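You operate a simulated robot arm through the tools that you are given. There is no shell and no other tool. Be economical: measure what you need, move in short steps, check, and stop when the job is done.

The job below is to be done with a simulated two-armed robot. You get a single attempt, and the scene is never put back.

## Task
Pick up the small brown bottle with a white cap with one hand, pass it to the other hand and put it on the filler drip plate top. Set down upright: small brown bottle with a white cap.

The check looks at the end state, three seconds after you hand in, the way a careful person would. Anything else that was tipped, shoved, dropped, spilled or broken makes it a failure. A push-on lid holds only when it is set on centred and level and pressed home; a screw cap is set on level and turned clockwise until tight.

## Robot
Two 7-joint arms with two-finger grippers on one trunk, on a base that drives. Base frame: it is fixed to the floor where the robot stands at the start and does not move with it; the origin is under the middle of the robot, x ahead of it, y to its left, z up; the surface under the hand at the start is at about z = 78. Lengths are in cm, angles in degrees, forces in N, time in s.
The left shoulder is at the start at [2.4, 21.9, 113], the right one opposite. With the tool pointing down near the work surface each hand reaches from about 10 to 76 cm from the robot's upright axis, wherever it stands, measured 20 degrees to its own side. Places, roughly: filler drip plate top (18x20 cm) [144, 196, 90]; small brown bottle with a white ca (6x6x15 cm) [60, 0, 80]. Payload 2.2 kg a hand.
The tool frame of a hand sits at the grasp point between the pads (the TCP): z along the fingers, y along the line on which they close. The tips reach 1.9 cm beyond it. The gripper opens to 11.6 cm. The gripper's body begins 7 cm behind the TCP.
Orientation is that of the tool frame in the base frame, as a unit quaternion [w, x, y, z]. With the fingers straight down and closing along the base's y, the tool's x points along the base's -x, its y along +y and its z along -z.

## Interface
- The arms move only by the tool jog_arm. It takes "left_steps", "right_steps" or both (then of equal length, played together; a hand with none holds still); each is a list that holds one entry, the list of rows, each a list of 7 numbers: the shift along the tool's x, y, z in m, then the turn, a rotation vector about the tool's x, y, z in degrees, then the opening, from 0 (shut) to 1 (fully open). In form: [[[x, y, z, ax, ay, az, jaw], ...]]. A call has 1 to 10 rows; each row shifts and turns the commanded pose from where the row before left it, along the tool's axes as they then stand. Rows are played at 5 a second. More than 5 cm and 8.6 degrees between two rows, or a gripper value outside its range, and nothing of the call is played. A pose out of reach is approached as far as the arm can. The call stops where the force on the tool passes 40 N (or 10 N more than at its start, if that is more) or the arm is blocked; 0.2 s more then pass. The fingers move at their own pace and stop on an object; they squeeze with about 27 N. The grip force told is the motor's: it shows also when the fingers shut on nothing. Time passes only in rows, and 0.2 s behind the last, so rows that do not move let the fingers close. It gives the time, the measured TCP pose, the force on the tool (base axes), the opening and the grip force at its end, in the units of the frame above (readings bear some noise), with the torque about the TCP (base axes, N m) and any sound that the robot's microphone picked up.
- Cameras (640 x 400 px; columns grow to the right, rows downward): "scene" is now at [13.33, 1.12, 130.7]; the picture's right is [0.07, -1.00, 0.00], its down [-0.52, -0.04, -0.85] and it looks along [0.85, 0.06, -0.52] (base axes); focal length 286 px, centre (320, 200). "left" rides on the left gripper at [6.9, 1.5, -9.7] in its tool frame; the picture's right is [-0.21, 0.98, 0.00], its down [-0.76, -0.17, -0.63] and it looks along [-0.62, -0.14, 0.77] (tool axes); focal length 251 px, centre (320, 200). "right" rides on the right gripper at [6.9, -1.5, -9.7] in its tool frame; the picture's right is [0.21, 0.98, 0.00], its down [-0.76, 0.17, -0.63] and it looks along [-0.62, 0.14, 0.78] (tool axes); focal length 251 px, centre (320, 200).
- snapshot(camera): a new picture of that camera. No time passes.
- lift_body(by): slides the trunk up (or, below 0, down) by that many cm; the arms and the scene camera ride with it, the base frame stays. It gives what a move gives, with no picture.
- steer(legs): drives the robot by 1 to 6 legs, each [ahead, left, turn to the left] in cm, cm and degrees, along the robot's own axes; the way and the turn of a leg run together, so that a leg with both is an arc; at most 150 cm and 180 degrees a leg. The arms and the cameras ride along, it lands a little off, and it stops where it bumps. It gives what a move gives.
- turn_head(pan, tilt): turns the head with the scene camera to pan (to the left, within 80 degrees either way) and tilt (down, from -29 to 69), counted from straight ahead of the robot. It gives what a move gives.
- point_at(camera, pixels): for up to 12 pixels [column, row] of the newest picture of that camera ("zoom" is the newest enlarged one), the place [x, y, z] in the base frame of the surface seen there, good to about 0.3 cm. No time passes.
- inspect(camera, box): a new picture of the part [left, top, right, bottom] of that camera's present view, enlarged. No time passes.
- sign_off(): hands the job in; it is judged then, once.

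Go step by step. Measure first, check grasps and placings, and put right what went wrong. The budget is 80 turns and 78 pictures, counting those below and the enlarged ones. Unless the task says otherwise, let go and move clear before handing in, and close with one line.

The tools are called after "Request:" by a JSON object that holds its "method" and its "body". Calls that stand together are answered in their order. jog_arm: Moves the arms, as the interface text tells. Its arguments: {"type":"object","properties":{"left_steps":{"type":"array"},"right_steps":{"type":"array"}},"required":[]} The other tools are called the same way: lift_body (by) slides the trunk up or down; steer (legs) drives the base; turn_head (pan, tilt) turns the head that bears the scene camera; snapshot (camera) takes a picture; point_at (camera, pixels) gives the place of the surface under pixels of a picture; inspect (camera, box) takes an enlarged picture of a part of a camera's view; sign_off () hands the job in.

At the start:

```text
time_s: 0.0
left_position: [47.14, 19.63, 109.24]
left_tool_rot: [0.0, 0.0, 1.0, -0.002]
left_wrist_force: [0.0, 0.0, -0.7]
left_torque: [0.01, -0.04, -0.03]
left_grip_width: 11.6
left_grip_force: 0.1
right_position: [38.7, -10.53, 105.67]
right_tool_rot: [0.001, 0.0, 1.0, -0.001]
right_wrist_force: [0.5, 0.5, -0.2]
right_torque: [0.0, -0.02, 0.02]
right_grip_width: 11.6
right_grip_force: 0.0
trunk travel left (down, up): [-27.5, 21.5]
robot x, y, heading: [-0.18, -0.06, -0.1]
head pan, tilt: [4.1, 31.4]
```

scene: 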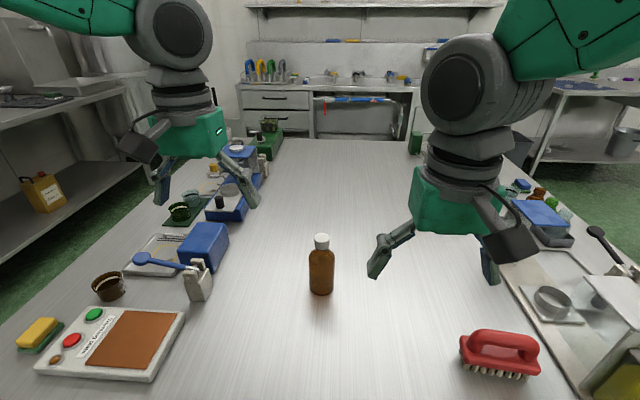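
right: 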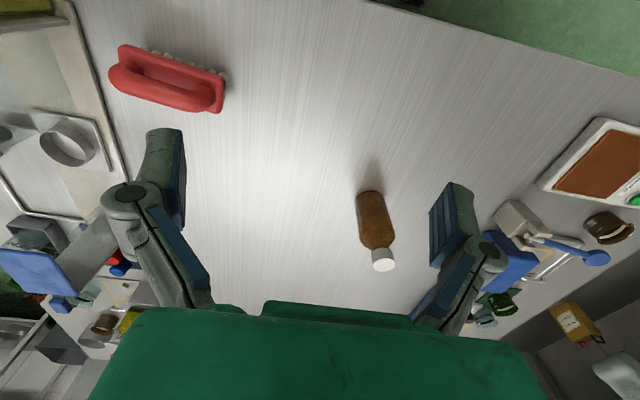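
left: 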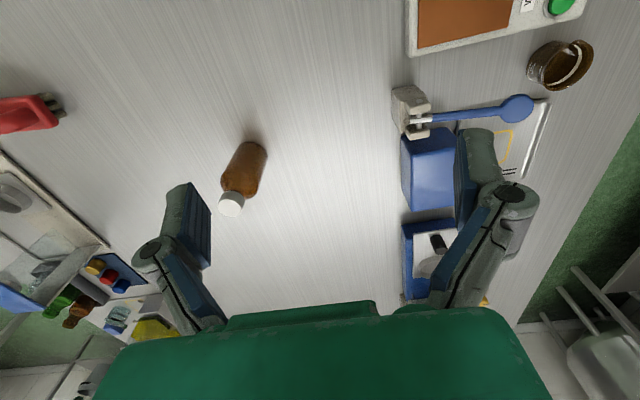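

The bottle stands alone near scene pixel (321,265). I'll measure it, and look left for the filler.

Request:
{"method": "point_at", "body": {"camera": "scene", "pixels": [[321, 238], [321, 270], [311, 270], [331, 270], [321, 293], [320, 330], [200, 285]]}}

Request:
{"method": "turn_head", "body": {"pan": 55, "tilt": 20}}

Request:
{"method": "snapshot", "body": {"camera": "scene"}}

```text
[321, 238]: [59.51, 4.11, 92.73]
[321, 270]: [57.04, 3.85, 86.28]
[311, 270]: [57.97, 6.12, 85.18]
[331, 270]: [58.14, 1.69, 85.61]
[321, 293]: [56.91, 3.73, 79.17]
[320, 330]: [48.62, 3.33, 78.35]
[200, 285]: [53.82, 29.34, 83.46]
```

```text
time_s: 1.2
left_position: [46.79, 19.44, 109.36]
left_tool_rot: [0.0, 0.0, 1.0, -0.002]
left_wrist_force: [-0.9, -0.2, 0.2]
left_torque: [0.02, 0.02, -0.02]
left_grip_width: 11.59
left_grip_force: 0.0
right_position: [38.39, -10.57, 105.97]
right_tool_rot: [0.001, -0.001, 1.0, -0.001]
right_wrist_force: [0.3, -0.4, -0.5]
right_torque: [0.02, -0.01, -0.04]
right_grip_width: 11.61
right_grip_force: 0.0
trunk travel left (down, up): [-27.5, 21.5]
robot x, y, heading: [-0.07, 0.27, 0.1]
head pan, tilt: [55.0, 20.0]
```

```text
74 pictures are left
```

scene: 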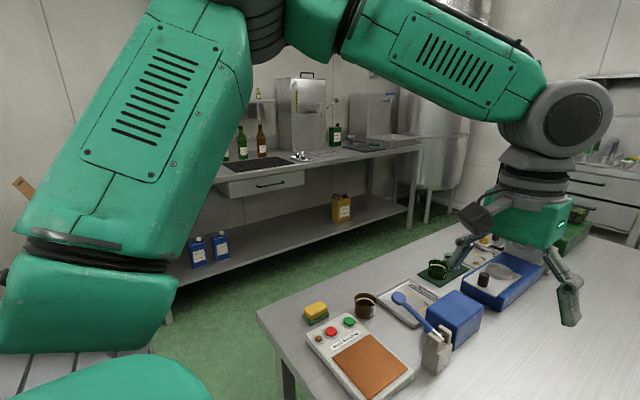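

The bottle centre is about (59.7, 3.9), with its cap top near z 94. The filler is on the side counter around (300,110), so I'll zoom in there and measure.

Request:
{"method": "inspect", "body": {"camera": "scene", "box": [200, 60, 460, 222]}}

Request:
{"method": "point_at", "body": {"camera": "scene", "pixels": [[280, 168], [262, 163], [328, 150], [360, 148], [405, 150], [340, 158], [300, 157], [258, 312], [300, 240], [400, 235], [230, 320], [300, 110]]}}

```text
2.46 times, centred on (330, 141) of scene
```

zoom: 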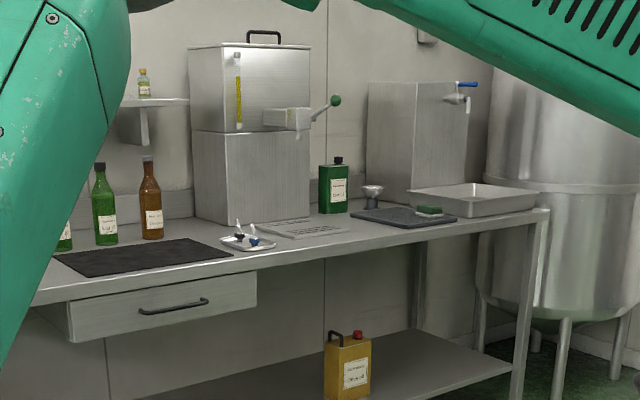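

```text
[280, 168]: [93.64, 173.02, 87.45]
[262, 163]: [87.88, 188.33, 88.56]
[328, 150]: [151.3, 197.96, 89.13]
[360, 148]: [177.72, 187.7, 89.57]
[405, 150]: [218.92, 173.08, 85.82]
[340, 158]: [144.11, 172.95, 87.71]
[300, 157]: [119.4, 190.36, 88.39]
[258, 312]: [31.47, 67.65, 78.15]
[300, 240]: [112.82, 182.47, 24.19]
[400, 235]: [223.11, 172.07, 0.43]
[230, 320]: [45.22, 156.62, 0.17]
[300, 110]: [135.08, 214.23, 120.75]
```

The plate sits under or near the filler tap on the side counter. I'll move the right hand above the bottle, shift the left aside, and face the head forward again.

Request:
{"method": "jog_arm", "body": {"left_steps": [[[0, 0.025, 0, 0, 0, 0, 1], [0, 0.025, 0, 0, 0, 0, 1], [0, 0.025, 0, 0, 0, 0, 1], [0, 0.025, 0, 0, 0, 0, 1], [0, 0, 0, 0, 0, 0, 1], [0, 0, 0, 0, 0, 0, 1]]], "right_steps": [[[-0.0355, 0.0242, 0, 0, 0, 0, 0.7], [-0.0355, 0.0242, 0, 0, 0, 0, 0.7], [-0.0355, 0.0242, 0, 0, 0, 0, 0.7], [-0.0355, 0.0242, 0, 0, 0, 0, 0.7], [-0.0355, 0.0242, 0, 0, 0, 0, 0.7], [-0.0355, 0.0242, 0.02, 0, 0, 0, 0.7]]]}}

Request:
{"method": "turn_head", "body": {"pan": 4, "tilt": 31}}

Request:
{"method": "snapshot", "body": {"camera": "right"}}

Request:
{"method": "snapshot", "body": {"camera": "scene"}}

```text
time_s: 2.6
left_position: [47.12, 29.49, 109.38]
left_tool_rot: [-0.001, 0.0, 1.0, -0.002]
left_wrist_force: [-0.1, -0.1, -0.9]
left_torque: [0.02, 0.05, 0.02]
left_grip_width: 11.58
left_grip_force: 0.0
right_position: [60.67, 2.85, 104.29]
right_tool_rot: [-0.002, 0.011, 1.0, 0.007]
right_wrist_force: [1.1, 0.2, -0.1]
right_torque: [0.0, 0.09, 0.01]
right_grip_width: 8.12
right_grip_force: 0.2
trunk travel left (down, up): [-27.5, 21.5]
robot x, y, heading: [-0.16, -0.02, -0.0]
head pan, tilt: [55.0, 20.0]
```

```text
time_s: 3.8
left_position: [46.7, 29.45, 109.47]
left_tool_rot: [-0.001, 0.0, 1.0, -0.002]
left_wrist_force: [0.2, 0.0, 0.4]
left_torque: [0.0, 0.04, -0.01]
left_grip_width: 11.61
left_grip_force: 0.0
right_position: [60.31, 2.85, 104.28]
right_tool_rot: [0.0, 0.011, 1.0, 0.006]
right_wrist_force: [0.5, -0.4, -0.1]
right_torque: [0.03, 0.04, -0.01]
right_grip_width: 8.12
right_grip_force: 0.0
trunk travel left (down, up): [-27.5, 21.5]
robot x, y, heading: [0.14, 0.2, 0.0]
head pan, tilt: [4.0, 31.0]
```

```text
72 pictures are left
```

right: 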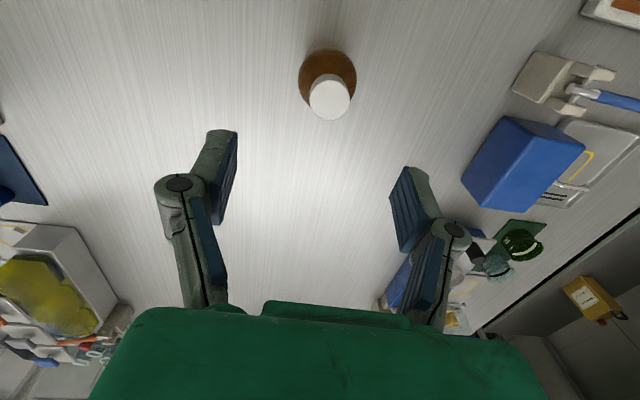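

```text
71 pictures are left
```

scene: 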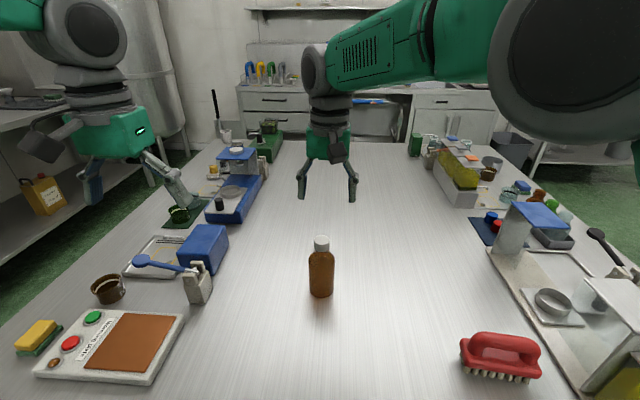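

Readings agree: the hand is above the bottle. In the right view the cap is at (330,97), so I'll measure its centre.

Request:
{"method": "point_at", "body": {"camera": "right", "pixels": [[330, 97], [330, 82], [330, 112], [313, 97], [347, 97], [302, 80], [354, 80]]}}

Request:
{"method": "inspect", "body": {"camera": "scene", "box": [260, 220, 380, 310]}}

Request:
{"method": "point_at", "body": {"camera": "scene", "pixels": [[321, 248], [321, 252], [321, 256], [321, 262]]}}

```text
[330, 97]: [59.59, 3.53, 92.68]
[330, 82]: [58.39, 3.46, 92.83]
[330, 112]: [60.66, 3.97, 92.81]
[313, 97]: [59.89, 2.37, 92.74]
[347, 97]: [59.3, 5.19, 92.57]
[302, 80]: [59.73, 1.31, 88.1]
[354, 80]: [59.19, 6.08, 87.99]
```

```text
4.44 times, centred on (320, 265) of scene
```

zoom: 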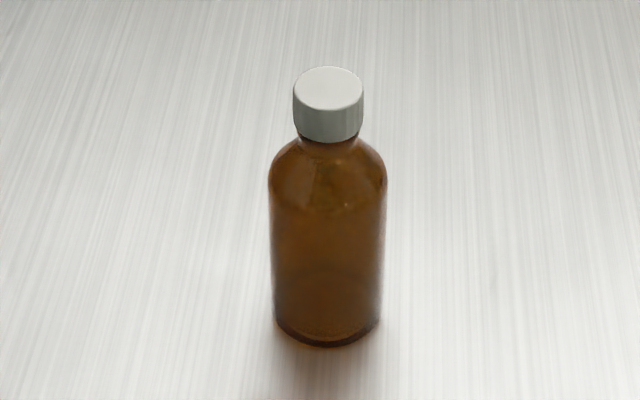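

```text
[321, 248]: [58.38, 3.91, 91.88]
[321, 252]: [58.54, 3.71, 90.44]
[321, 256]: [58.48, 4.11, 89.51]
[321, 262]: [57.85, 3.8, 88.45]
```

The bottle axis is at about (59.6, 3.75) with its cap spanning z 90.3–92.7. I'll descend to TCP z≈92.1 and check alignment before closing.

Request:
{"method": "jog_arm", "body": {"right_steps": [[[0.007, 0.009, 0, 0, 0, 0, 0.7], [0, 0, 0.03, 0, 0, 0, 0.7], [0, 0, 0.03, 0, 0, 0, 0.7], [0, 0, 0.03, 0, 0, 0, 0.7], [0, 0, 0.03, 0, 0, 0, 0.7], [0, 0, 0, 0, 0, 0, 0.7]]]}}

Request:
{"method": "snapshot", "body": {"camera": "right"}}

```text
time_s: 5.2
left_position: [46.74, 29.43, 109.44]
left_tool_rot: [0.0, 0.0, 1.0, -0.001]
left_wrist_force: [-0.9, -0.4, 0.4]
left_torque: [-0.02, 0.03, 0.03]
left_grip_width: 11.62
left_grip_force: 0.0
right_position: [59.05, 4.66, 91.76]
right_tool_rot: [0.0, 0.0, 1.0, 0.0]
right_wrist_force: [-0.8, -0.2, -0.7]
right_torque: [-0.02, -0.03, -0.03]
right_grip_width: 8.1
right_grip_force: 0.1
trunk travel left (down, up): [-27.5, 21.5]
robot x, y, heading: [-0.23, -0.17, 0.1]
head pan, tilt: [4.0, 31.0]
```

```text
69 pictures are left
```

right: 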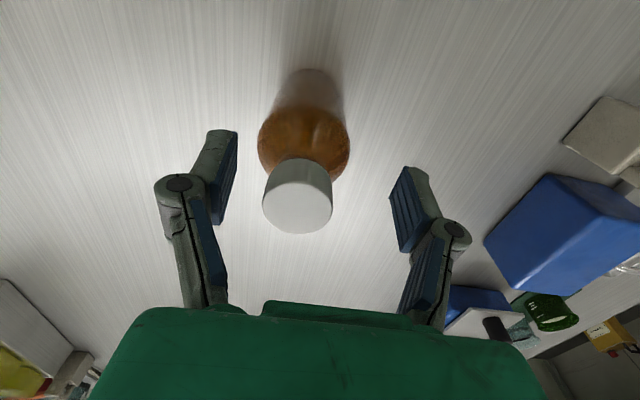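

The cap centre (297,197) is about 1 cm toward −y of the finger midpoint (320,190). I'll shift over, then close.

Request:
{"method": "jog_arm", "body": {"right_steps": [[[0, -0.01, 0, 0, 0, 0, 0.7], [0, 0, 0, 0, 0, 0, 0.45], [0, 0, 0, 0, 0, 0, 0.25], [0, 0, 0, 0, 0, 0, 0], [0, 0, 0, 0, 0, 0, 0], [0, 0, 0, 0, 0, 0, 0]]]}}

Request:
{"method": "snapshot", "body": {"camera": "right"}}

```text
time_s: 6.6
left_position: [46.77, 29.44, 109.4]
left_tool_rot: [0.0, 0.0, 1.0, -0.002]
left_wrist_force: [-0.3, -0.4, -0.3]
left_torque: [-0.01, 0.03, 0.0]
left_grip_width: 11.63
left_grip_force: 0.1
right_position: [59.09, 3.79, 91.83]
right_tool_rot: [0.0, 0.0, 1.0, -0.001]
right_wrist_force: [0.3, 0.6, -0.9]
right_torque: [0.03, 0.08, 0.05]
right_grip_width: 2.81
right_grip_force: 27.4
trunk travel left (down, up): [-27.5, 21.5]
robot x, y, heading: [0.22, 0.06, 0.0]
head pan, tilt: [4.0, 31.0]
```

```text
68 pictures are left
```

right: 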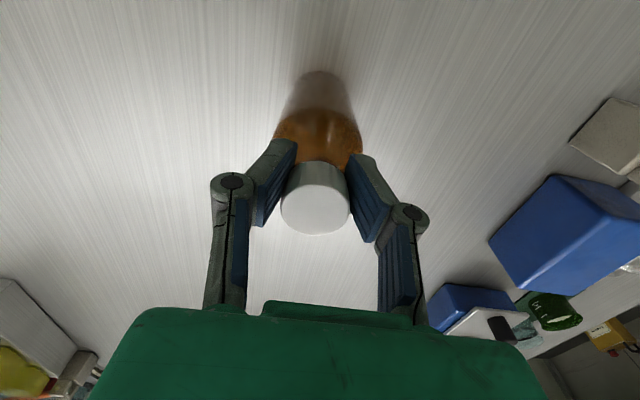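

The cap is held at 2.81 cm width. I'll lift 22 cm and retract 10 cm, while the left hand swings out and starts pitching (55° in total).

Request:
{"method": "jog_arm", "body": {"left_steps": [[[0, 0.0, 0, 0, 0, 0, 1], [0.02, 0.0, 0, 0, 0, 0, 1], [0.02, 0, 0, 0, 0, 0, 1], [0, 0, 0, 0, -7.86, 0, 1], [0, 0, 0, 0, -7.86, 0, 1], [0, 0, 0, 0, -7.86, 0, 1], [0, 0, 0, 0, -7.86, 0, 1], [0, 0, 0, 0, -7.86, 0, 1], [0, 0, 0, 0, -7.86, 0, 1], [0, 0, 0, 0, -7.86, 0, 1]]], "right_steps": [[[0, 0, -0.02, 0, 0, 0, 0], [0, 0, -0.03, 0, 0, 0, 0], [0, 0, -0.03, 0, 0, 0, 0], [0, 0, -0.03, 0, 0, 0, 0], [0, 0, -0.03, 0, 0, 0, 0], [0, 0, -0.03, 0, 0, 0, 0], [0.02, 0, -0.03, 0, 0, 0, 0], [0.03, 0, -0.02, 0, 0, 0, 0], [0.03, 0, 0, 0, 0, 0, 0], [0.02, 0, 0, 0, 0, 0, 0]]]}}

Request:
{"method": "snapshot", "body": {"camera": "scene"}}

Request:
{"method": "snapshot", "body": {"camera": "left"}}

```text
time_s: 8.4
left_position: [42.42, 28.79, 109.68]
left_tool_rot: [0.332, 0.001, 0.943, 0.001]
left_wrist_force: [0.2, -0.7, 0.1]
left_torque: [0.05, 0.01, 0.0]
left_grip_width: 11.6
left_grip_force: 0.2
right_position: [53.92, 1.92, 103.58]
right_tool_rot: [-0.102, 0.015, 0.995, 0.01]
right_wrist_force: [-0.5, -0.2, -4.4]
right_torque: [-0.02, -0.03, 0.04]
right_grip_width: 2.78
right_grip_force: 27.3
trunk travel left (down, up): [-27.5, 21.5]
robot x, y, heading: [-0.17, -0.11, -0.0]
head pan, tilt: [4.0, 31.0]
stopped in row 9 (right hand): the arm was blocked; the commanded pose is now the measured one
```

```text
67 pictures are left
```

scene: 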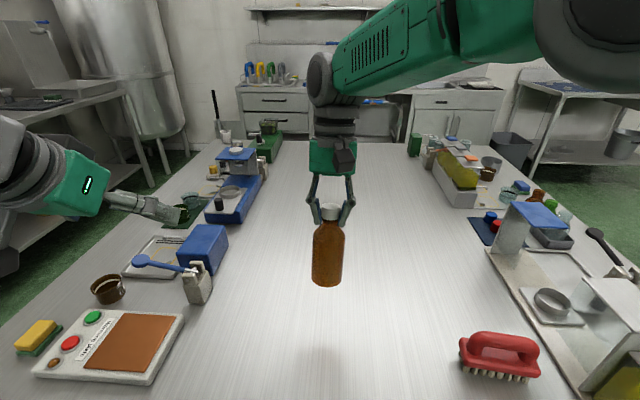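

```text
66 pictures are left
```

left: 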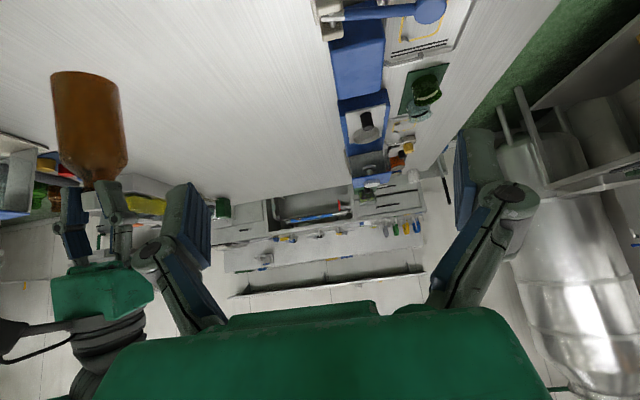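

The right arm hit its reach limit at that height and tilted 12°, but the bottle is still held. I'll raise the trunk for clearance, then lower and level the right hand.

Request:
{"method": "lift_body", "body": {"by": 14}}

Request:
{"method": "jog_arm", "body": {"right_steps": [[[0, 0, 0.03, 0, 0, 0, 0], [0, 0, 0.03, 0, -4, 0, 0], [0, 0, 0.01, 0, -4, 0, 0], [0, 0, 0, 0, -3.7, 0, 0], [0, 0, 0, 0, 0, 0, 0]]]}}

```text
time_s: 10.1
left_position: [42.54, 29.14, 123.55]
left_tool_rot: [0.332, 0.001, 0.943, 0.0]
left_wrist_force: [-0.1, -0.2, -0.3]
left_torque: [-0.03, 0.01, -0.04]
left_grip_width: 11.59
left_grip_force: 0.1
right_position: [53.81, 2.31, 117.5]
right_tool_rot: [-0.103, 0.015, 0.995, 0.009]
right_wrist_force: [0.0, 0.1, -4.3]
right_torque: [0.01, -0.04, -0.02]
right_grip_width: 2.78
right_grip_force: 27.1
trunk travel left (down, up): [-41.5, 7.5]
robot x, y, heading: [0.35, -0.08, -0.2]
head pan, tilt: [4.0, 31.0]
```

```text
time_s: 11.5
left_position: [42.21, 28.92, 123.81]
left_tool_rot: [0.333, 0.001, 0.943, 0.002]
left_wrist_force: [0.2, 0.9, 0.1]
left_torque: [0.01, 0.04, 0.03]
left_grip_width: 11.61
left_grip_force: 0.0
right_position: [52.05, 0.5, 107.76]
right_tool_rot: [-0.038, 0.037, 0.998, 0.021]
right_wrist_force: [-0.2, -0.1, -3.6]
right_torque: [0.02, 0.02, 0.03]
right_grip_width: 2.77
right_grip_force: 26.7
trunk travel left (down, up): [-41.5, 7.5]
robot x, y, heading: [-0.0, 0.29, -0.2]
head pan, tilt: [4.0, 31.0]
stopped in row 5 (right hand): the arm was blocked; the commanded pose is now the measured one
```

The right arm is still at a joint limit, with about 5° of tilt left. I'll bring the hand back toward its own side and nearer the body, then level it.

Request:
{"method": "jog_arm", "body": {"right_steps": [[[0.02, -0.03, 0, 0, 0, 0, 0], [0.02, -0.03, 0, 0, 0, 0, 0], [0.02, -0.03, 0, 0, 0, 0, 0], [0.0, 0, 0, 1.2, -2.2, -2.1, 0], [0.0, 0, 0, 1.2, -2.2, -2.1, 0], [0, 0, 0, 0, 0, 0, 0]]]}}

Request:
{"method": "snapshot", "body": {"camera": "scene"}}

```text
time_s: 12.9
left_position: [42.22, 28.86, 123.58]
left_tool_rot: [0.332, 0.0, 0.943, 0.001]
left_wrist_force: [-0.4, -0.2, 0.3]
left_torque: [-0.01, 0.02, 0.06]
left_grip_width: 11.58
left_grip_force: 0.1
right_position: [45.44, -7.73, 107.92]
right_tool_rot: [0.003, -0.003, 1.0, -0.001]
right_wrist_force: [0.5, -0.1, -4.2]
right_torque: [0.0, 0.06, -0.03]
right_grip_width: 2.78
right_grip_force: 27.5
trunk travel left (down, up): [-41.5, 7.5]
robot x, y, heading: [0.04, 0.04, -0.2]
head pan, tilt: [4.0, 31.0]
```

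```text
65 pictures are left
```

scene: 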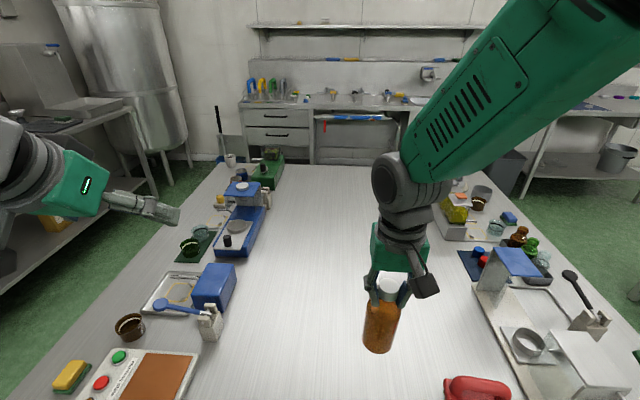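

The right hand is level with the bottle hanging at about (45.5, −7.7), body mid-height z≈101. I'll orient the left hand to 35° below horizontal and yawed 35° right, staying away for now.

Request:
{"method": "jog_arm", "body": {"left_steps": [[[0, 0, 0, 0, -8.1, 0, 1], [0, 0, 0, 0, -8.1, 0, 1], [0, 0, 0, 5.73, 0, 4.02, 1], [0, 0, 0, 5.73, 0, 4.02, 1], [0, 0, 0, 5.73, 0, 4.02, 1], [0, 0, 0, 5.73, 0, 4.02, 1], [0, 0, 0, 5.73, 0, 4.02, 1], [0, 0, 0, 0, 0, 0, 1]]]}}

Request:
{"method": "snapshot", "body": {"camera": "left"}}

```text
time_s: 14.7
left_position: [45.2, 28.87, 125.02]
left_tool_rot: [0.44, 0.268, 0.846, -0.139]
left_wrist_force: [0.3, 0.9, 0.1]
left_torque: [0.02, -0.03, 0.01]
left_grip_width: 11.63
left_grip_force: 0.0
left hand out of reach, approached as far as the arm can: row 1, 2
right_position: [45.47, -7.9, 107.93]
right_tool_rot: [0.002, -0.003, 1.0, -0.001]
right_wrist_force: [-0.1, 0.3, -2.8]
right_torque: [0.01, 0.06, -0.02]
right_grip_width: 2.79
right_grip_force: 26.7
trunk travel left (down, up): [-41.5, 7.5]
robot x, y, heading: [-0.02, -0.06, 0.3]
head pan, tilt: [4.0, 31.0]
```

```text
64 pictures are left
```

left: 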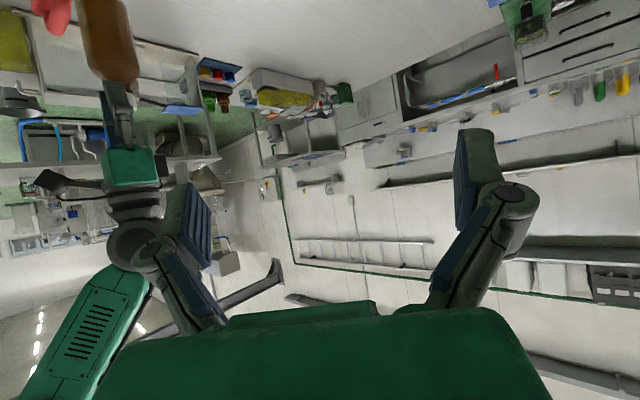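

The left orientation is as planned (pointing direction 0.67, −0.47, −0.575). I'll move it to a point 17 cm back along that line from the bottle body.

Request:
{"method": "jog_arm", "body": {"left_steps": [[[0.0091, -0.0373, 0.0179, 0, 0, 0, 1], [0.0091, -0.0373, 0.0179, 0, 0, 0, 1], [0.0091, -0.0373, 0.0179, 0, 0, 0, 1], [0.0091, -0.0373, 0.0179, 0, 0, 0, 1], [0.0091, -0.0373, 0.0179, 0, 0, 0, 1], [0.0091, -0.0373, 0.0179, 0, 0, 0, 1], [0.0091, -0.0373, 0.0179, 0, 0, 0, 1], [0.0091, -0.0373, 0.0179, 0, 0, 0, 1], [0, 0, 0, 0, 0, 0, 1]]]}}

Request:
{"method": "snapshot", "body": {"camera": "left"}}

Request:
{"method": "snapshot", "body": {"camera": "scene"}}

```text
time_s: 16.7
left_position: [38.26, -0.48, 111.56]
left_tool_rot: [0.441, 0.267, 0.846, -0.136]
left_wrist_force: [-0.3, -0.2, 0.1]
left_torque: [0.0, -0.04, 0.01]
left_grip_width: 11.59
left_grip_force: 0.1
left hand out of reach, approached as far as the arm can: row 2, 3, 4, 5
right_position: [45.53, -7.92, 108.03]
right_tool_rot: [0.003, -0.002, 1.0, 0.0]
right_wrist_force: [-0.5, 0.3, -2.7]
right_torque: [0.01, 0.05, 0.0]
right_grip_width: 2.73
right_grip_force: 27.4
trunk travel left (down, up): [-41.5, 7.5]
robot x, y, heading: [0.11, 0.08, 0.2]
head pan, tilt: [4.0, 31.0]
```

```text
63 pictures are left
```

left: 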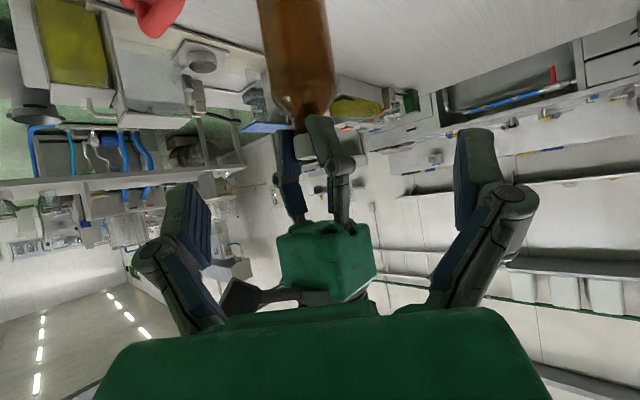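

```text
62 pictures are left
```

scene: 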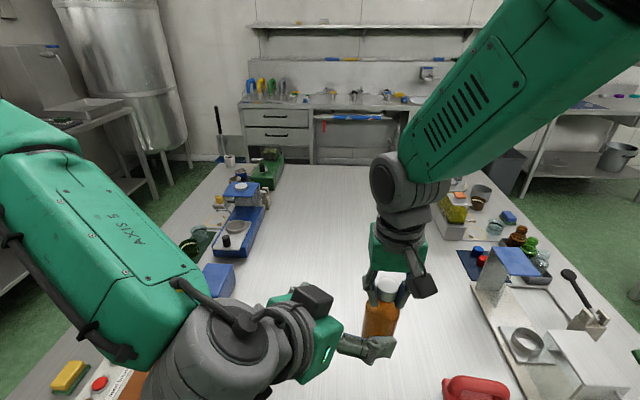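

The left hand reads (38.3, −0.5, 111.6) and sees the bottle at (300,50). I'll measure the bottle body from the left camera.

Request:
{"method": "point_at", "body": {"camera": "left", "pixels": [[296, 40], [268, 40], [326, 40], [298, 75], [290, 10]]}}

Request:
{"method": "point_at", "body": {"camera": "scene", "pixels": [[380, 320], [366, 320], [394, 320], [382, 305], [388, 285]]}}

Request:
{"method": "jog_arm", "body": {"left_steps": [[[0, 0, 0, 0, 0, 0, 1], [0, 0, 0, 0, 0, 0, 1]]]}}

```text
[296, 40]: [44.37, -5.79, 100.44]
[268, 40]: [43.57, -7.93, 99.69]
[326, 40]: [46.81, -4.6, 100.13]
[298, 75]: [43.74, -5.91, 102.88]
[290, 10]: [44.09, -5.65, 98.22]
```

```text
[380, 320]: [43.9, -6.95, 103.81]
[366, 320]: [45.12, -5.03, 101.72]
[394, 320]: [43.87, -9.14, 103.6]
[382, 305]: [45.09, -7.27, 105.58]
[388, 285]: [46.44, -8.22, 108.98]
```

```text
time_s: 17.3
left_position: [38.24, -0.46, 111.52]
left_tool_rot: [0.441, 0.268, 0.845, -0.138]
left_wrist_force: [-0.6, -0.7, 0.4]
left_torque: [0.05, -0.01, 0.01]
left_grip_width: 11.61
left_grip_force: 0.0
right_position: [45.44, -7.88, 107.8]
right_tool_rot: [0.004, -0.003, 1.0, -0.002]
right_wrist_force: [0.3, 0.0, -3.9]
right_torque: [-0.01, 0.02, 0.0]
right_grip_width: 2.76
right_grip_force: 27.2
trunk travel left (down, up): [-41.5, 7.5]
robot x, y, heading: [0.12, 0.45, -0.0]
head pan, tilt: [4.0, 31.0]
```

The bottle body centre is about (46.1, −7.5, 100.7). I'll align the left hand laterally and advance most of the way, then check.

Request:
{"method": "jog_arm", "body": {"left_steps": [[[0.028, -0.012, 0, 0, 0, 0, 1], [0, 0, 0, 0, 0, 0, 1], [0, 0, 0.02, 0, 0, 0, 1], [0, 0, 0.02, 0, 0, 0, 1], [0, 0, 0.02, 0, 0, 0, 1], [0, 0, 0.01, 0, 0, 0, 1], [0, 0, 0, 0, 0, 0, 1]]]}}

Request:
{"method": "snapshot", "body": {"camera": "left"}}

```text
time_s: 18.9
left_position: [40.95, -3.63, 105.08]
left_tool_rot: [0.441, 0.268, 0.846, -0.137]
left_wrist_force: [0.0, -0.3, 0.2]
left_torque: [0.02, -0.04, 0.02]
left_grip_width: 11.6
left_grip_force: 0.1
right_position: [45.46, -7.92, 108.05]
right_tool_rot: [0.003, -0.003, 1.0, 0.0]
right_wrist_force: [0.1, -1.2, -4.4]
right_torque: [-0.02, 0.05, 0.02]
right_grip_width: 2.71
right_grip_force: 27.1
trunk travel left (down, up): [-41.5, 7.5]
robot x, y, heading: [0.05, -0.09, 0.1]
head pan, tilt: [4.0, 31.0]
```

```text
61 pictures are left
```

left: 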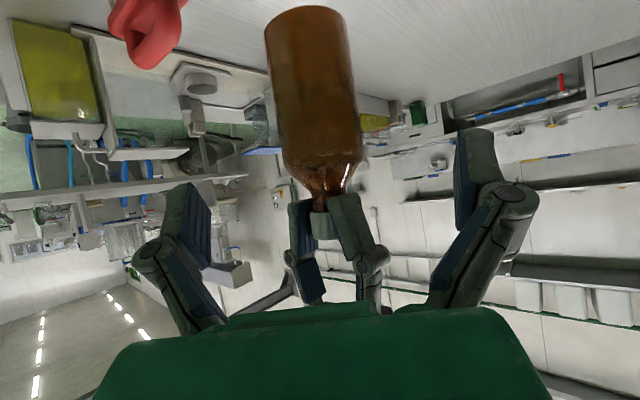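

The bottle is centred between the left fingers, and about 7.6 cm remain. I'll advance and stop at the body.

Request:
{"method": "jog_arm", "body": {"left_steps": [[[0, -0.002, 0.02, 0, 0, 0, 1], [0, 0, 0.02, 0, 0, 0, 1], [0, 0, 0.02, 0, 0, 0, 1], [0, 0, 0.015, 0, 0, 0, 1], [0, 0, 0, 0, 0, 0, 1]]]}}

Request:
{"method": "snapshot", "body": {"camera": "left"}}

Request:
{"method": "snapshot", "body": {"camera": "scene"}}

```text
time_s: 20.1
left_position: [46.02, -7.35, 100.76]
left_tool_rot: [0.44, 0.268, 0.846, -0.137]
left_wrist_force: [-0.6, -0.6, -0.7]
left_torque: [0.02, 0.0, 0.02]
left_grip_width: 11.62
left_grip_force: 0.0
right_position: [45.35, -7.95, 107.9]
right_tool_rot: [0.005, -0.003, 1.0, -0.001]
right_wrist_force: [0.0, 0.2, -4.0]
right_torque: [-0.02, 0.08, 0.05]
right_grip_width: 2.74
right_grip_force: 27.3
trunk travel left (down, up): [-41.5, 7.5]
robot x, y, heading: [0.06, 0.35, 0.2]
head pan, tilt: [4.0, 31.0]
```

```text
60 pictures are left
```

left: 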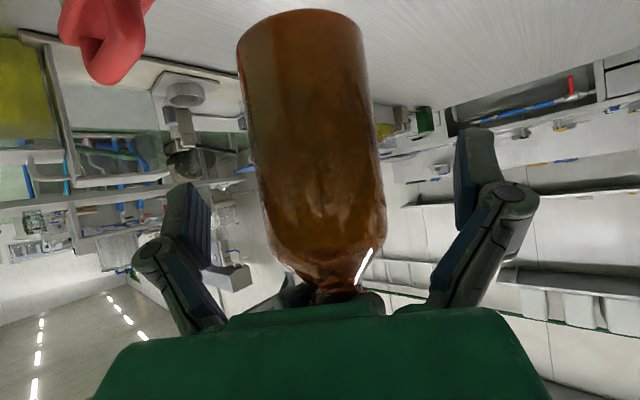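

```text
59 pictures are left
```

scene: 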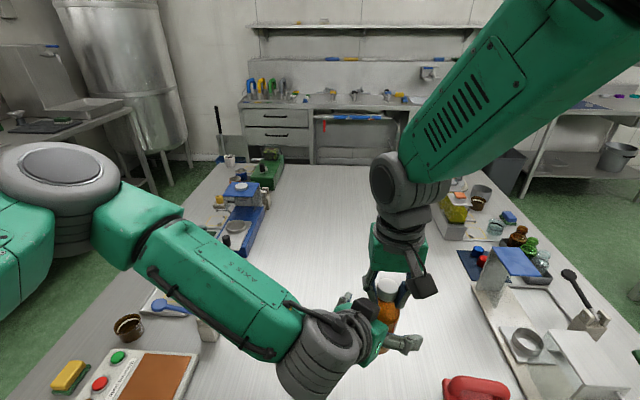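

The bottle body is centred between the left fingers (columns 255–380 at row 180). I'll close the left gripper.

Request:
{"method": "jog_arm", "body": {"left_steps": [[[0, 0, 0, 0, 0, 0, 0.7], [0, 0, 0, 0, 0, 0, 0.55], [0, 0, 0, 0, 0, 0, 0.45], [0, 0, 0, 0, 0, 0, 0], [0, 0, 0, 0, 0, 0, 0], [0, 0, 0, 0, 0, 0, 0]]]}}

Request:
{"method": "snapshot", "body": {"camera": "left"}}

```text
time_s: 21.5
left_position: [45.96, -7.34, 100.97]
left_tool_rot: [0.44, 0.268, 0.846, -0.138]
left_wrist_force: [0.2, -0.1, 0.3]
left_torque: [0.0, 0.09, 0.04]
left_grip_width: 5.82
left_grip_force: 27.1
right_position: [45.53, -7.93, 107.89]
right_tool_rot: [0.004, -0.003, 1.0, -0.001]
right_wrist_force: [0.3, 0.6, -5.6]
right_torque: [-0.05, -0.03, 0.01]
right_grip_width: 2.75
right_grip_force: 26.4
trunk travel left (down, up): [-41.5, 7.5]
robot x, y, heading: [0.27, -0.03, 0.1]
head pan, tilt: [4.0, 31.0]
```

```text
58 pictures are left
```

left: 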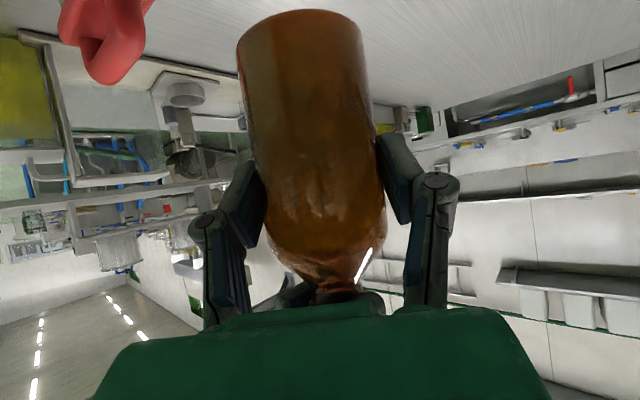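

The left hand holds the body at 5.82 cm. Now the right hand opens and rises clear.

Request:
{"method": "jog_arm", "body": {"right_steps": [[[0, 0, 0, 0, 0, 0, 0.3], [0, 0, 0, 0, 0, 0, 0.5], [0, 0, 0, 0, 0, 0, 0.5], [0, 0, -0.02, 0, 0, 0, 0.5], [0, 0, -0.02, 0, 0, 0, 0.5], [0, 0, -0.02, 0, 0, 0, 0.5]]]}}

Request:
{"method": "snapshot", "body": {"camera": "right"}}

```text
time_s: 22.9
left_position: [46.06, -7.41, 100.79]
left_tool_rot: [0.44, 0.268, 0.846, -0.137]
left_wrist_force: [0.5, 1.0, -0.2]
left_torque: [0.02, 0.0, -0.01]
left_grip_width: 5.82
left_grip_force: 26.9
right_position: [45.16, -8.06, 113.94]
right_tool_rot: [0.004, -0.002, 1.0, -0.001]
right_wrist_force: [-0.5, -1.0, 0.6]
right_torque: [-0.05, -0.01, 0.01]
right_grip_width: 5.75
right_grip_force: 0.0
trunk travel left (down, up): [-41.5, 7.5]
robot x, y, heading: [-0.1, -0.18, -0.4]
head pan, tilt: [4.0, 31.0]
```

```text
57 pictures are left
```

right: 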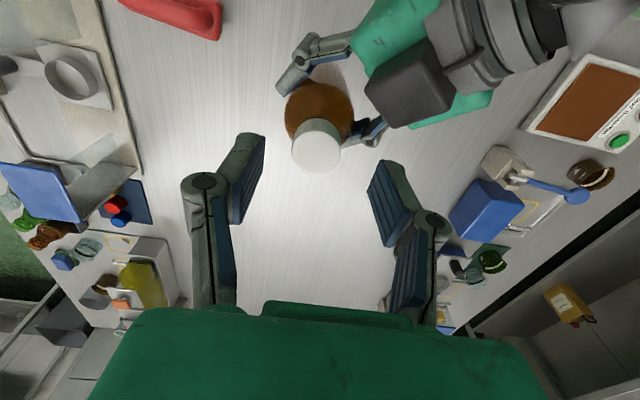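

The right hand is clear above the cap. I'll move it off to the right and check that the left alone holds the bottle.

Request:
{"method": "jog_arm", "body": {"right_steps": [[[0, -0.04, 0, 0, 0, 0, 0.5], [0, -0.04, 0, 0, 0, 0, 0.5], [0.02, -0.04, 0, 0, 0, 0, 0.5], [0.03, -0.03, 0, 0, 0, 0, 0.5], [0.03, 0, 0, 0, 0, 0, 0.5], [0, 0, 0, 0, 0, 0, 0.5]]]}}

Request:
{"method": "snapshot", "body": {"camera": "scene"}}

```text
time_s: 24.3
left_position: [46.19, -7.34, 100.78]
left_tool_rot: [0.44, 0.268, 0.846, -0.137]
left_wrist_force: [-0.4, 0.9, 0.2]
left_torque: [0.02, 0.04, -0.02]
left_grip_width: 5.86
left_grip_force: 27.3
right_position: [37.4, -22.93, 114.05]
right_tool_rot: [0.002, -0.003, 1.0, -0.001]
right_wrist_force: [0.6, -0.6, 0.9]
right_torque: [0.01, 0.02, 0.0]
right_grip_width: 5.8
right_grip_force: 0.0
trunk travel left (down, up): [-41.5, 7.5]
robot x, y, heading: [-0.33, 0.13, -0.2]
head pan, tilt: [4.0, 31.0]
```

```text
56 pictures are left
```

scene: 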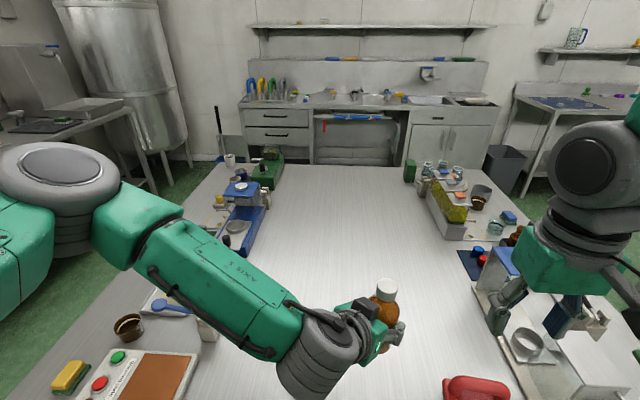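

The bottle is held solely by the left hand. Before driving I'll raise the trunk fully and look left for the driving path.

Request:
{"method": "lift_body", "body": {"by": 7}}

Request:
{"method": "turn_head", "body": {"pan": 80, "tilt": 30}}

Request:
{"method": "snapshot", "body": {"camera": "scene"}}

```text
time_s: 25.4
left_position: [46.13, -7.49, 107.8]
left_tool_rot: [0.441, 0.268, 0.846, -0.137]
left_wrist_force: [-0.3, -0.1, -3.9]
left_torque: [0.01, 0.02, -0.05]
left_grip_width: 5.82
left_grip_force: 27.2
right_position: [37.37, -23.1, 121.05]
right_tool_rot: [0.003, -0.002, 1.0, 0.0]
right_wrist_force: [-0.3, 0.1, -0.2]
right_torque: [0.01, 0.0, -0.01]
right_grip_width: 5.8
right_grip_force: 0.1
trunk travel left (down, up): [-48.5, 0.5]
robot x, y, heading: [0.03, 0.15, -0.2]
head pan, tilt: [4.0, 31.0]
```

```text
time_s: 26.8
left_position: [46.1, -7.46, 107.81]
left_tool_rot: [0.44, 0.268, 0.846, -0.137]
left_wrist_force: [-0.3, -0.6, -4.2]
left_torque: [-0.03, 0.01, 0.0]
left_grip_width: 5.81
left_grip_force: 26.8
right_position: [37.35, -23.19, 121.13]
right_tool_rot: [0.003, -0.002, 1.0, 0.0]
right_wrist_force: [-0.2, 0.8, -0.7]
right_torque: [0.0, 0.01, 0.0]
right_grip_width: 5.8
right_grip_force: 0.0
trunk travel left (down, up): [-48.5, 0.5]
robot x, y, heading: [-0.31, -0.0, -0.2]
head pan, tilt: [80.0, 30.0]
```

```text
55 pictures are left
```

scene: 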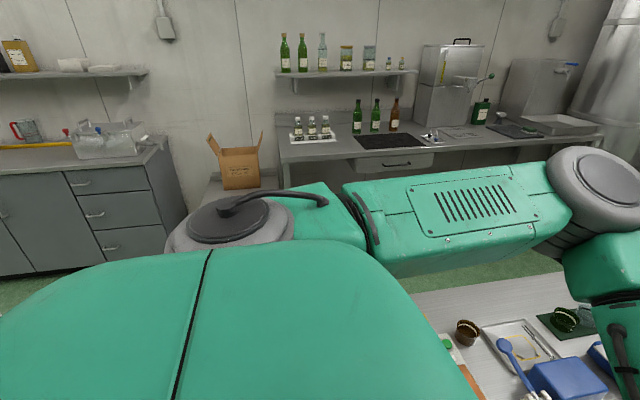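

The weight (about 4 N) now shows on the left hand. Floor near (20,290) and (430,290) looks clear; I'll measure the obstacles to the left.

Request:
{"method": "point_at", "body": {"camera": "scene", "pixels": [[240, 170], [212, 195], [20, 300], [150, 240], [100, 260], [290, 170], [425, 255], [460, 134], [450, 90], [480, 78], [465, 135], [430, 300]]}}

Request:
{"method": "inspect", "body": {"camera": "scene", "box": [400, 30, 600, 155]}}

```text
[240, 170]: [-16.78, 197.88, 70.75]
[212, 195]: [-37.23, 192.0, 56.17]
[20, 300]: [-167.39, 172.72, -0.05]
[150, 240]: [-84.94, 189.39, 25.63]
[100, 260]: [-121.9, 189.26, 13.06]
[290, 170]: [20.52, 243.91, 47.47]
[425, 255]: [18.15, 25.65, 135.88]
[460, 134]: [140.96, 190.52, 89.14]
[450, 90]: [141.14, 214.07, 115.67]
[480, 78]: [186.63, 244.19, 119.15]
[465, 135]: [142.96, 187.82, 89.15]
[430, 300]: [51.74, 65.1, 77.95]
```

```text
3.20 times, centred on (500, 92) of scene
```

zoom: 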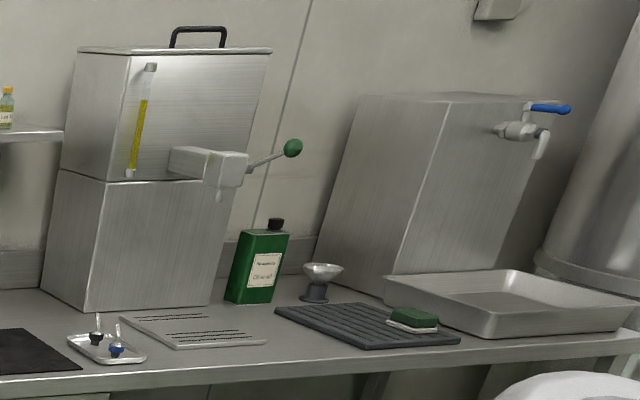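

The drip plate is the slotted tray at zoom (190,325), under the spout at (220,195). I'll measure both.

Request:
{"method": "point_at", "body": {"camera": "zoom", "pixels": [[122, 318], [202, 309], [264, 342], [178, 348], [195, 328], [220, 192], [245, 160], [205, 160], [292, 148], [115, 350], [225, 295], [313, 298]]}}

```text
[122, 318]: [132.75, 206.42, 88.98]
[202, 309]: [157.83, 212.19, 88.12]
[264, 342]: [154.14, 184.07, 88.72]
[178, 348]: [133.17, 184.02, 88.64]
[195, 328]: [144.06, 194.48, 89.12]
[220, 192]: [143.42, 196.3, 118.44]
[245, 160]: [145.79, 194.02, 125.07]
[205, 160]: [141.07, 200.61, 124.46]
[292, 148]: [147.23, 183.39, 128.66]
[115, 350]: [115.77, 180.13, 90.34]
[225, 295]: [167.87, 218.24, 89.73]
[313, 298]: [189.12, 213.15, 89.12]
```

The plate spans x 134–154, y 185–206, z≈89, and the spout tip is about 29 cm above it, so there is room. I'll retract the right arm a little, then drive: back 4, left 115, ahead 148, turn left 90.

Request:
{"method": "jog_arm", "body": {"right_steps": [[[0.03, 0, 0, 0, 0, 0, 0.5], [0.03, 0, 0, 0, 0, 0, 0.5], [0.03, 0, 0, 0, 0, 0, 0.5], [0, 0, 0, 0, 0, 0, 0.5]]]}}

Request:
{"method": "steer", "body": {"legs": [[-4, 0, 0], [0, 115, 0]]}}

Request:
{"method": "turn_head", "body": {"pan": 0, "tilt": 30}}

Request:
{"method": "snapshot", "body": {"camera": "scene"}}

```text
time_s: 27.8
left_position: [46.12, -7.93, 107.71]
left_tool_rot: [0.44, 0.269, 0.846, -0.136]
left_wrist_force: [-1.7, -0.8, -3.8]
left_torque: [0.06, 0.04, 0.02]
left_grip_width: 5.82
left_grip_force: 27.1
right_position: [28.49, -23.5, 120.8]
right_tool_rot: [0.002, -0.003, 1.0, 0.0]
right_wrist_force: [-0.4, -0.8, -0.6]
right_torque: [0.01, 0.02, 0.01]
right_grip_width: 5.79
right_grip_force: 0.0
trunk travel left (down, up): [-48.5, 0.5]
robot x, y, heading: [0.19, -0.03, -0.1]
head pan, tilt: [80.0, 30.0]
```

```text
time_s: 34.2
left_position: [39.44, 108.41, 107.7]
left_tool_rot: [0.443, 0.249, 0.852, -0.123]
left_wrist_force: [-0.3, -0.5, -3.3]
left_torque: [0.04, -0.01, 0.02]
left_grip_width: 5.8
left_grip_force: 27.0
right_position: [22.64, 91.82, 120.61]
right_tool_rot: [0.003, -0.028, 1.0, 0.007]
right_wrist_force: [-0.5, -0.1, 0.2]
right_torque: [-0.04, -0.03, -0.02]
right_grip_width: 5.79
right_grip_force: 0.1
trunk travel left (down, up): [-48.5, 0.5]
robot x, y, heading: [-7.03, 114.53, 3.1]
head pan, tilt: [80.0, 30.0]
```

```text
time_s: 35.7
left_position: [39.16, 110.2, 107.96]
left_tool_rot: [0.445, 0.247, 0.851, -0.129]
left_wrist_force: [0.2, 0.4, -3.6]
left_torque: [-0.01, -0.01, 0.0]
left_grip_width: 5.82
left_grip_force: 26.9
right_position: [22.31, 93.79, 121.01]
right_tool_rot: [0.005, -0.027, 1.0, -0.003]
right_wrist_force: [-1.1, 0.5, 0.6]
right_torque: [-0.08, 0.03, 0.03]
right_grip_width: 5.8
right_grip_force: 0.0
trunk travel left (down, up): [-48.5, 0.5]
robot x, y, heading: [-6.99, 115.07, 2.9]
head pan, tilt: [0.0, 30.0]
```

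```text
53 pictures are left
```

scene: 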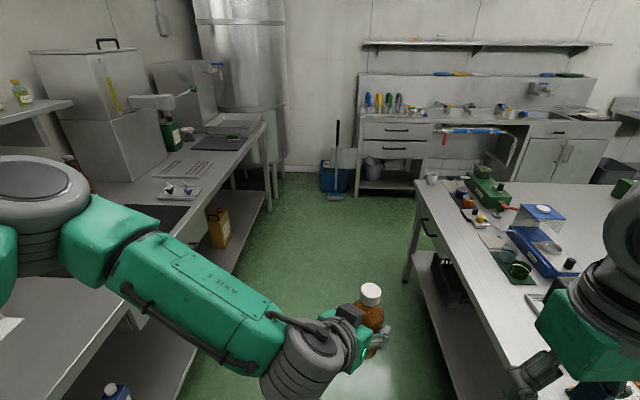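

The aisle ahead is clear, between the counter and the table edge. I'll correct the 3° heading and drive ahead 150 cm.

Request:
{"method": "steer", "body": {"legs": [[0, 0, -2.9], [148, 0, 0]]}}

Request:
{"method": "snapshot", "body": {"camera": "scene"}}

```text
time_s: 43.4
left_position: [185.62, 106.82, 107.96]
left_tool_rot: [0.441, 0.269, 0.846, -0.134]
left_wrist_force: [-0.1, 0.1, -3.1]
left_torque: [0.02, 0.03, 0.04]
left_grip_width: 5.83
left_grip_force: 26.8
right_position: [167.84, 91.17, 120.81]
right_tool_rot: [0.004, -0.004, 1.0, 0.003]
right_wrist_force: [0.1, -0.6, 0.0]
right_torque: [0.03, -0.01, -0.01]
right_grip_width: 5.78
right_grip_force: 0.0
trunk travel left (down, up): [-48.5, 0.5]
robot x, y, heading: [140.03, 114.78, 0.4]
head pan, tilt: [0.0, 30.0]
```

```text
52 pictures are left
```

scene: 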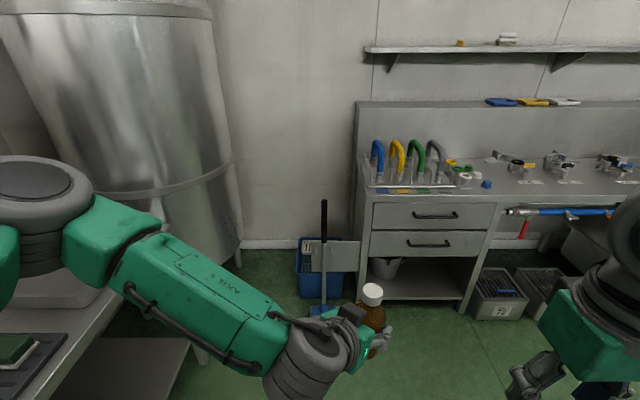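

At (140, 115) with clear space around. I'll turn left 90° to face the counter.

Request:
{"method": "steer", "body": {"legs": [[0, 0, 89.6]]}}

Request:
{"method": "turn_head", "body": {"pan": 0, "tilt": 35}}

Request:
{"method": "snapshot", "body": {"camera": "scene"}}

```text
time_s: 47.6
left_position: [147.01, 160.38, 108.14]
left_tool_rot: [0.409, -0.408, 0.787, 0.216]
left_wrist_force: [0.5, -0.6, -4.5]
left_torque: [0.0, -0.04, 0.02]
left_grip_width: 5.8
left_grip_force: 27.0
right_position: [162.64, 142.69, 121.04]
right_tool_rot: [-0.004, 0.71, -0.704, -0.003]
right_wrist_force: [-0.5, 0.2, 0.7]
right_torque: [-0.02, -0.01, -0.02]
right_grip_width: 5.78
right_grip_force: 0.2
trunk travel left (down, up): [-48.5, 0.5]
robot x, y, heading: [139.81, 114.68, 90.1]
head pan, tilt: [0.0, 30.0]
```

```text
time_s: 48.3
left_position: [147.89, 160.16, 108.14]
left_tool_rot: [0.407, -0.407, 0.788, 0.218]
left_wrist_force: [0.2, 0.3, -4.1]
left_torque: [-0.02, 0.05, 0.03]
left_grip_width: 5.82
left_grip_force: 27.0
right_position: [163.47, 142.47, 120.95]
right_tool_rot: [-0.003, 0.709, -0.705, -0.007]
right_wrist_force: [0.0, -0.8, 0.6]
right_torque: [0.03, 0.0, -0.05]
right_grip_width: 5.82
right_grip_force: 0.0
trunk travel left (down, up): [-48.5, 0.5]
robot x, y, heading: [139.58, 114.79, 90.1]
head pan, tilt: [0.0, 35.0]
```

```text
51 pictures are left
```

scene: 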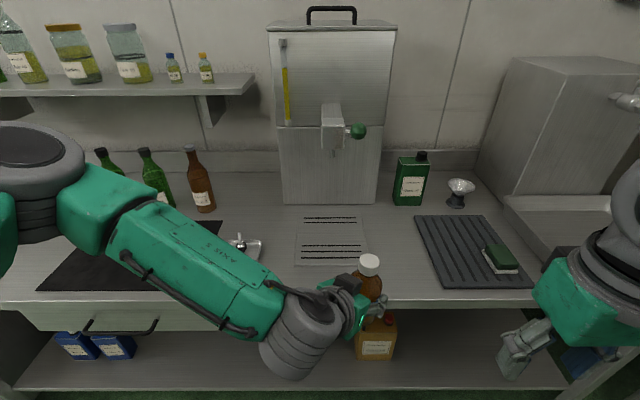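

I'm facing the plate (grid from (297,215) to (368,265)); the spout block is above it. I'll measure.

Request:
{"method": "point_at", "body": {"camera": "scene", "pixels": [[303, 217], [356, 217], [296, 265], [368, 265], [332, 240], [332, 150], [325, 128], [358, 131], [243, 240], [410, 170], [340, 300], [333, 255]]}}

Request:
{"method": "inspect", "body": {"camera": "scene", "box": [230, 90, 450, 300]}}

```text
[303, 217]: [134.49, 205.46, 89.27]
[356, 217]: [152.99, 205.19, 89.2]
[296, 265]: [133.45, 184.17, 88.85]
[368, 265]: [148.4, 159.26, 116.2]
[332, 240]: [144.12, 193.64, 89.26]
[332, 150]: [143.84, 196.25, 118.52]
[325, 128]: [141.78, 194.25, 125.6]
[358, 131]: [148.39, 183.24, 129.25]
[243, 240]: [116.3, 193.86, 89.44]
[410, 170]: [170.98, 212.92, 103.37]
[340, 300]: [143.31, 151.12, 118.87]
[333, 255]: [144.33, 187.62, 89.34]
```

```text
1.90 times, centred on (340, 195) of scene
```

zoom: 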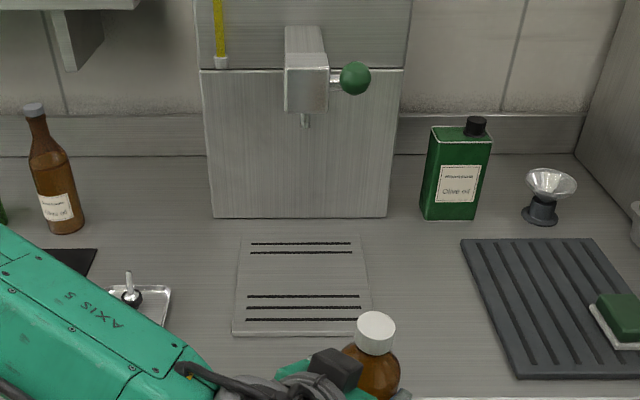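

The plate is clear and empty. Before driving in I'll check where the left forearm is relative to the counter bottles at (200,180) and (155,175).

Request:
{"method": "point_at", "body": {"camera": "scene", "pixels": [[30, 140], [80, 190], [110, 180], [130, 215], [200, 235], [200, 175], [192, 148], [155, 175], [145, 152], [102, 152], [240, 240], [205, 95]]}}

```text
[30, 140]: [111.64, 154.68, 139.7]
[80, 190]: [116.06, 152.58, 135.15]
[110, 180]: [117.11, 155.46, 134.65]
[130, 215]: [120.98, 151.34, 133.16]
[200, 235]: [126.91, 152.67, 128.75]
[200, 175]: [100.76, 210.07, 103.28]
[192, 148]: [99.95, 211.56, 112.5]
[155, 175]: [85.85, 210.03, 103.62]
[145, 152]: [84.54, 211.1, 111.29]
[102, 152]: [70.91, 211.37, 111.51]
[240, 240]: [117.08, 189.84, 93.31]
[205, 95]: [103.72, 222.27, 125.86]
```

The forearm has ample clearance from the bottles, shelf and spout. Driving ahead 22 cm and left 3.7 cm.

Request:
{"method": "steer", "body": {"legs": [[22, 3.7, 0]]}}

Request:
{"method": "snapshot", "body": {"camera": "scene"}}

```text
time_s: 50.0
left_position: [143.74, 182.23, 108.19]
left_tool_rot: [0.409, -0.407, 0.787, 0.219]
left_wrist_force: [0.5, 0.2, -4.7]
left_torque: [-0.03, 0.01, -0.02]
left_grip_width: 5.81
left_grip_force: 26.7
right_position: [159.42, 164.37, 120.99]
right_tool_rot: [-0.004, 0.71, -0.704, -0.005]
right_wrist_force: [-0.2, -0.4, -0.6]
right_torque: [0.01, -0.01, -0.02]
right_grip_width: 5.81
right_grip_force: 0.0
trunk travel left (down, up): [-48.5, 0.5]
robot x, y, heading: [136.62, 136.89, 90.2]
head pan, tilt: [0.0, 35.0]
```

```text
49 pictures are left
```

scene: 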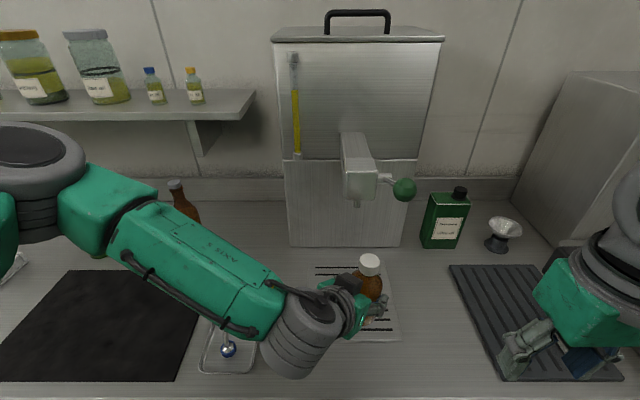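

The bottle is at (143.7, 182.2), and its cap would pass just under the nozzle. I'll lower the trunk 8 cm first, then reach ahead.

Request:
{"method": "lift_body", "body": {"by": -8}}

Request:
{"method": "snapshot", "body": {"camera": "left"}}

```text
time_s: 51.1
left_position: [143.64, 182.05, 100.29]
left_tool_rot: [0.409, -0.406, 0.788, 0.217]
left_wrist_force: [0.6, 0.6, -4.2]
left_torque: [-0.02, 0.0, 0.02]
left_grip_width: 5.82
left_grip_force: 27.1
right_position: [159.16, 164.39, 112.97]
right_tool_rot: [-0.004, 0.71, -0.704, -0.006]
right_wrist_force: [-0.2, -0.6, -0.2]
right_torque: [0.04, 0.02, 0.01]
right_grip_width: 5.82
right_grip_force: 0.1
trunk travel left (down, up): [-40.5, 8.5]
robot x, y, heading: [135.75, 137.31, 90.3]
head pan, tilt: [0.0, 35.0]
```

```text
48 pictures are left
```

left: 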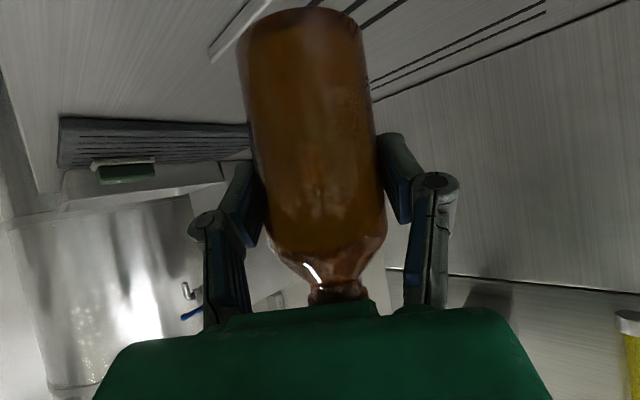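

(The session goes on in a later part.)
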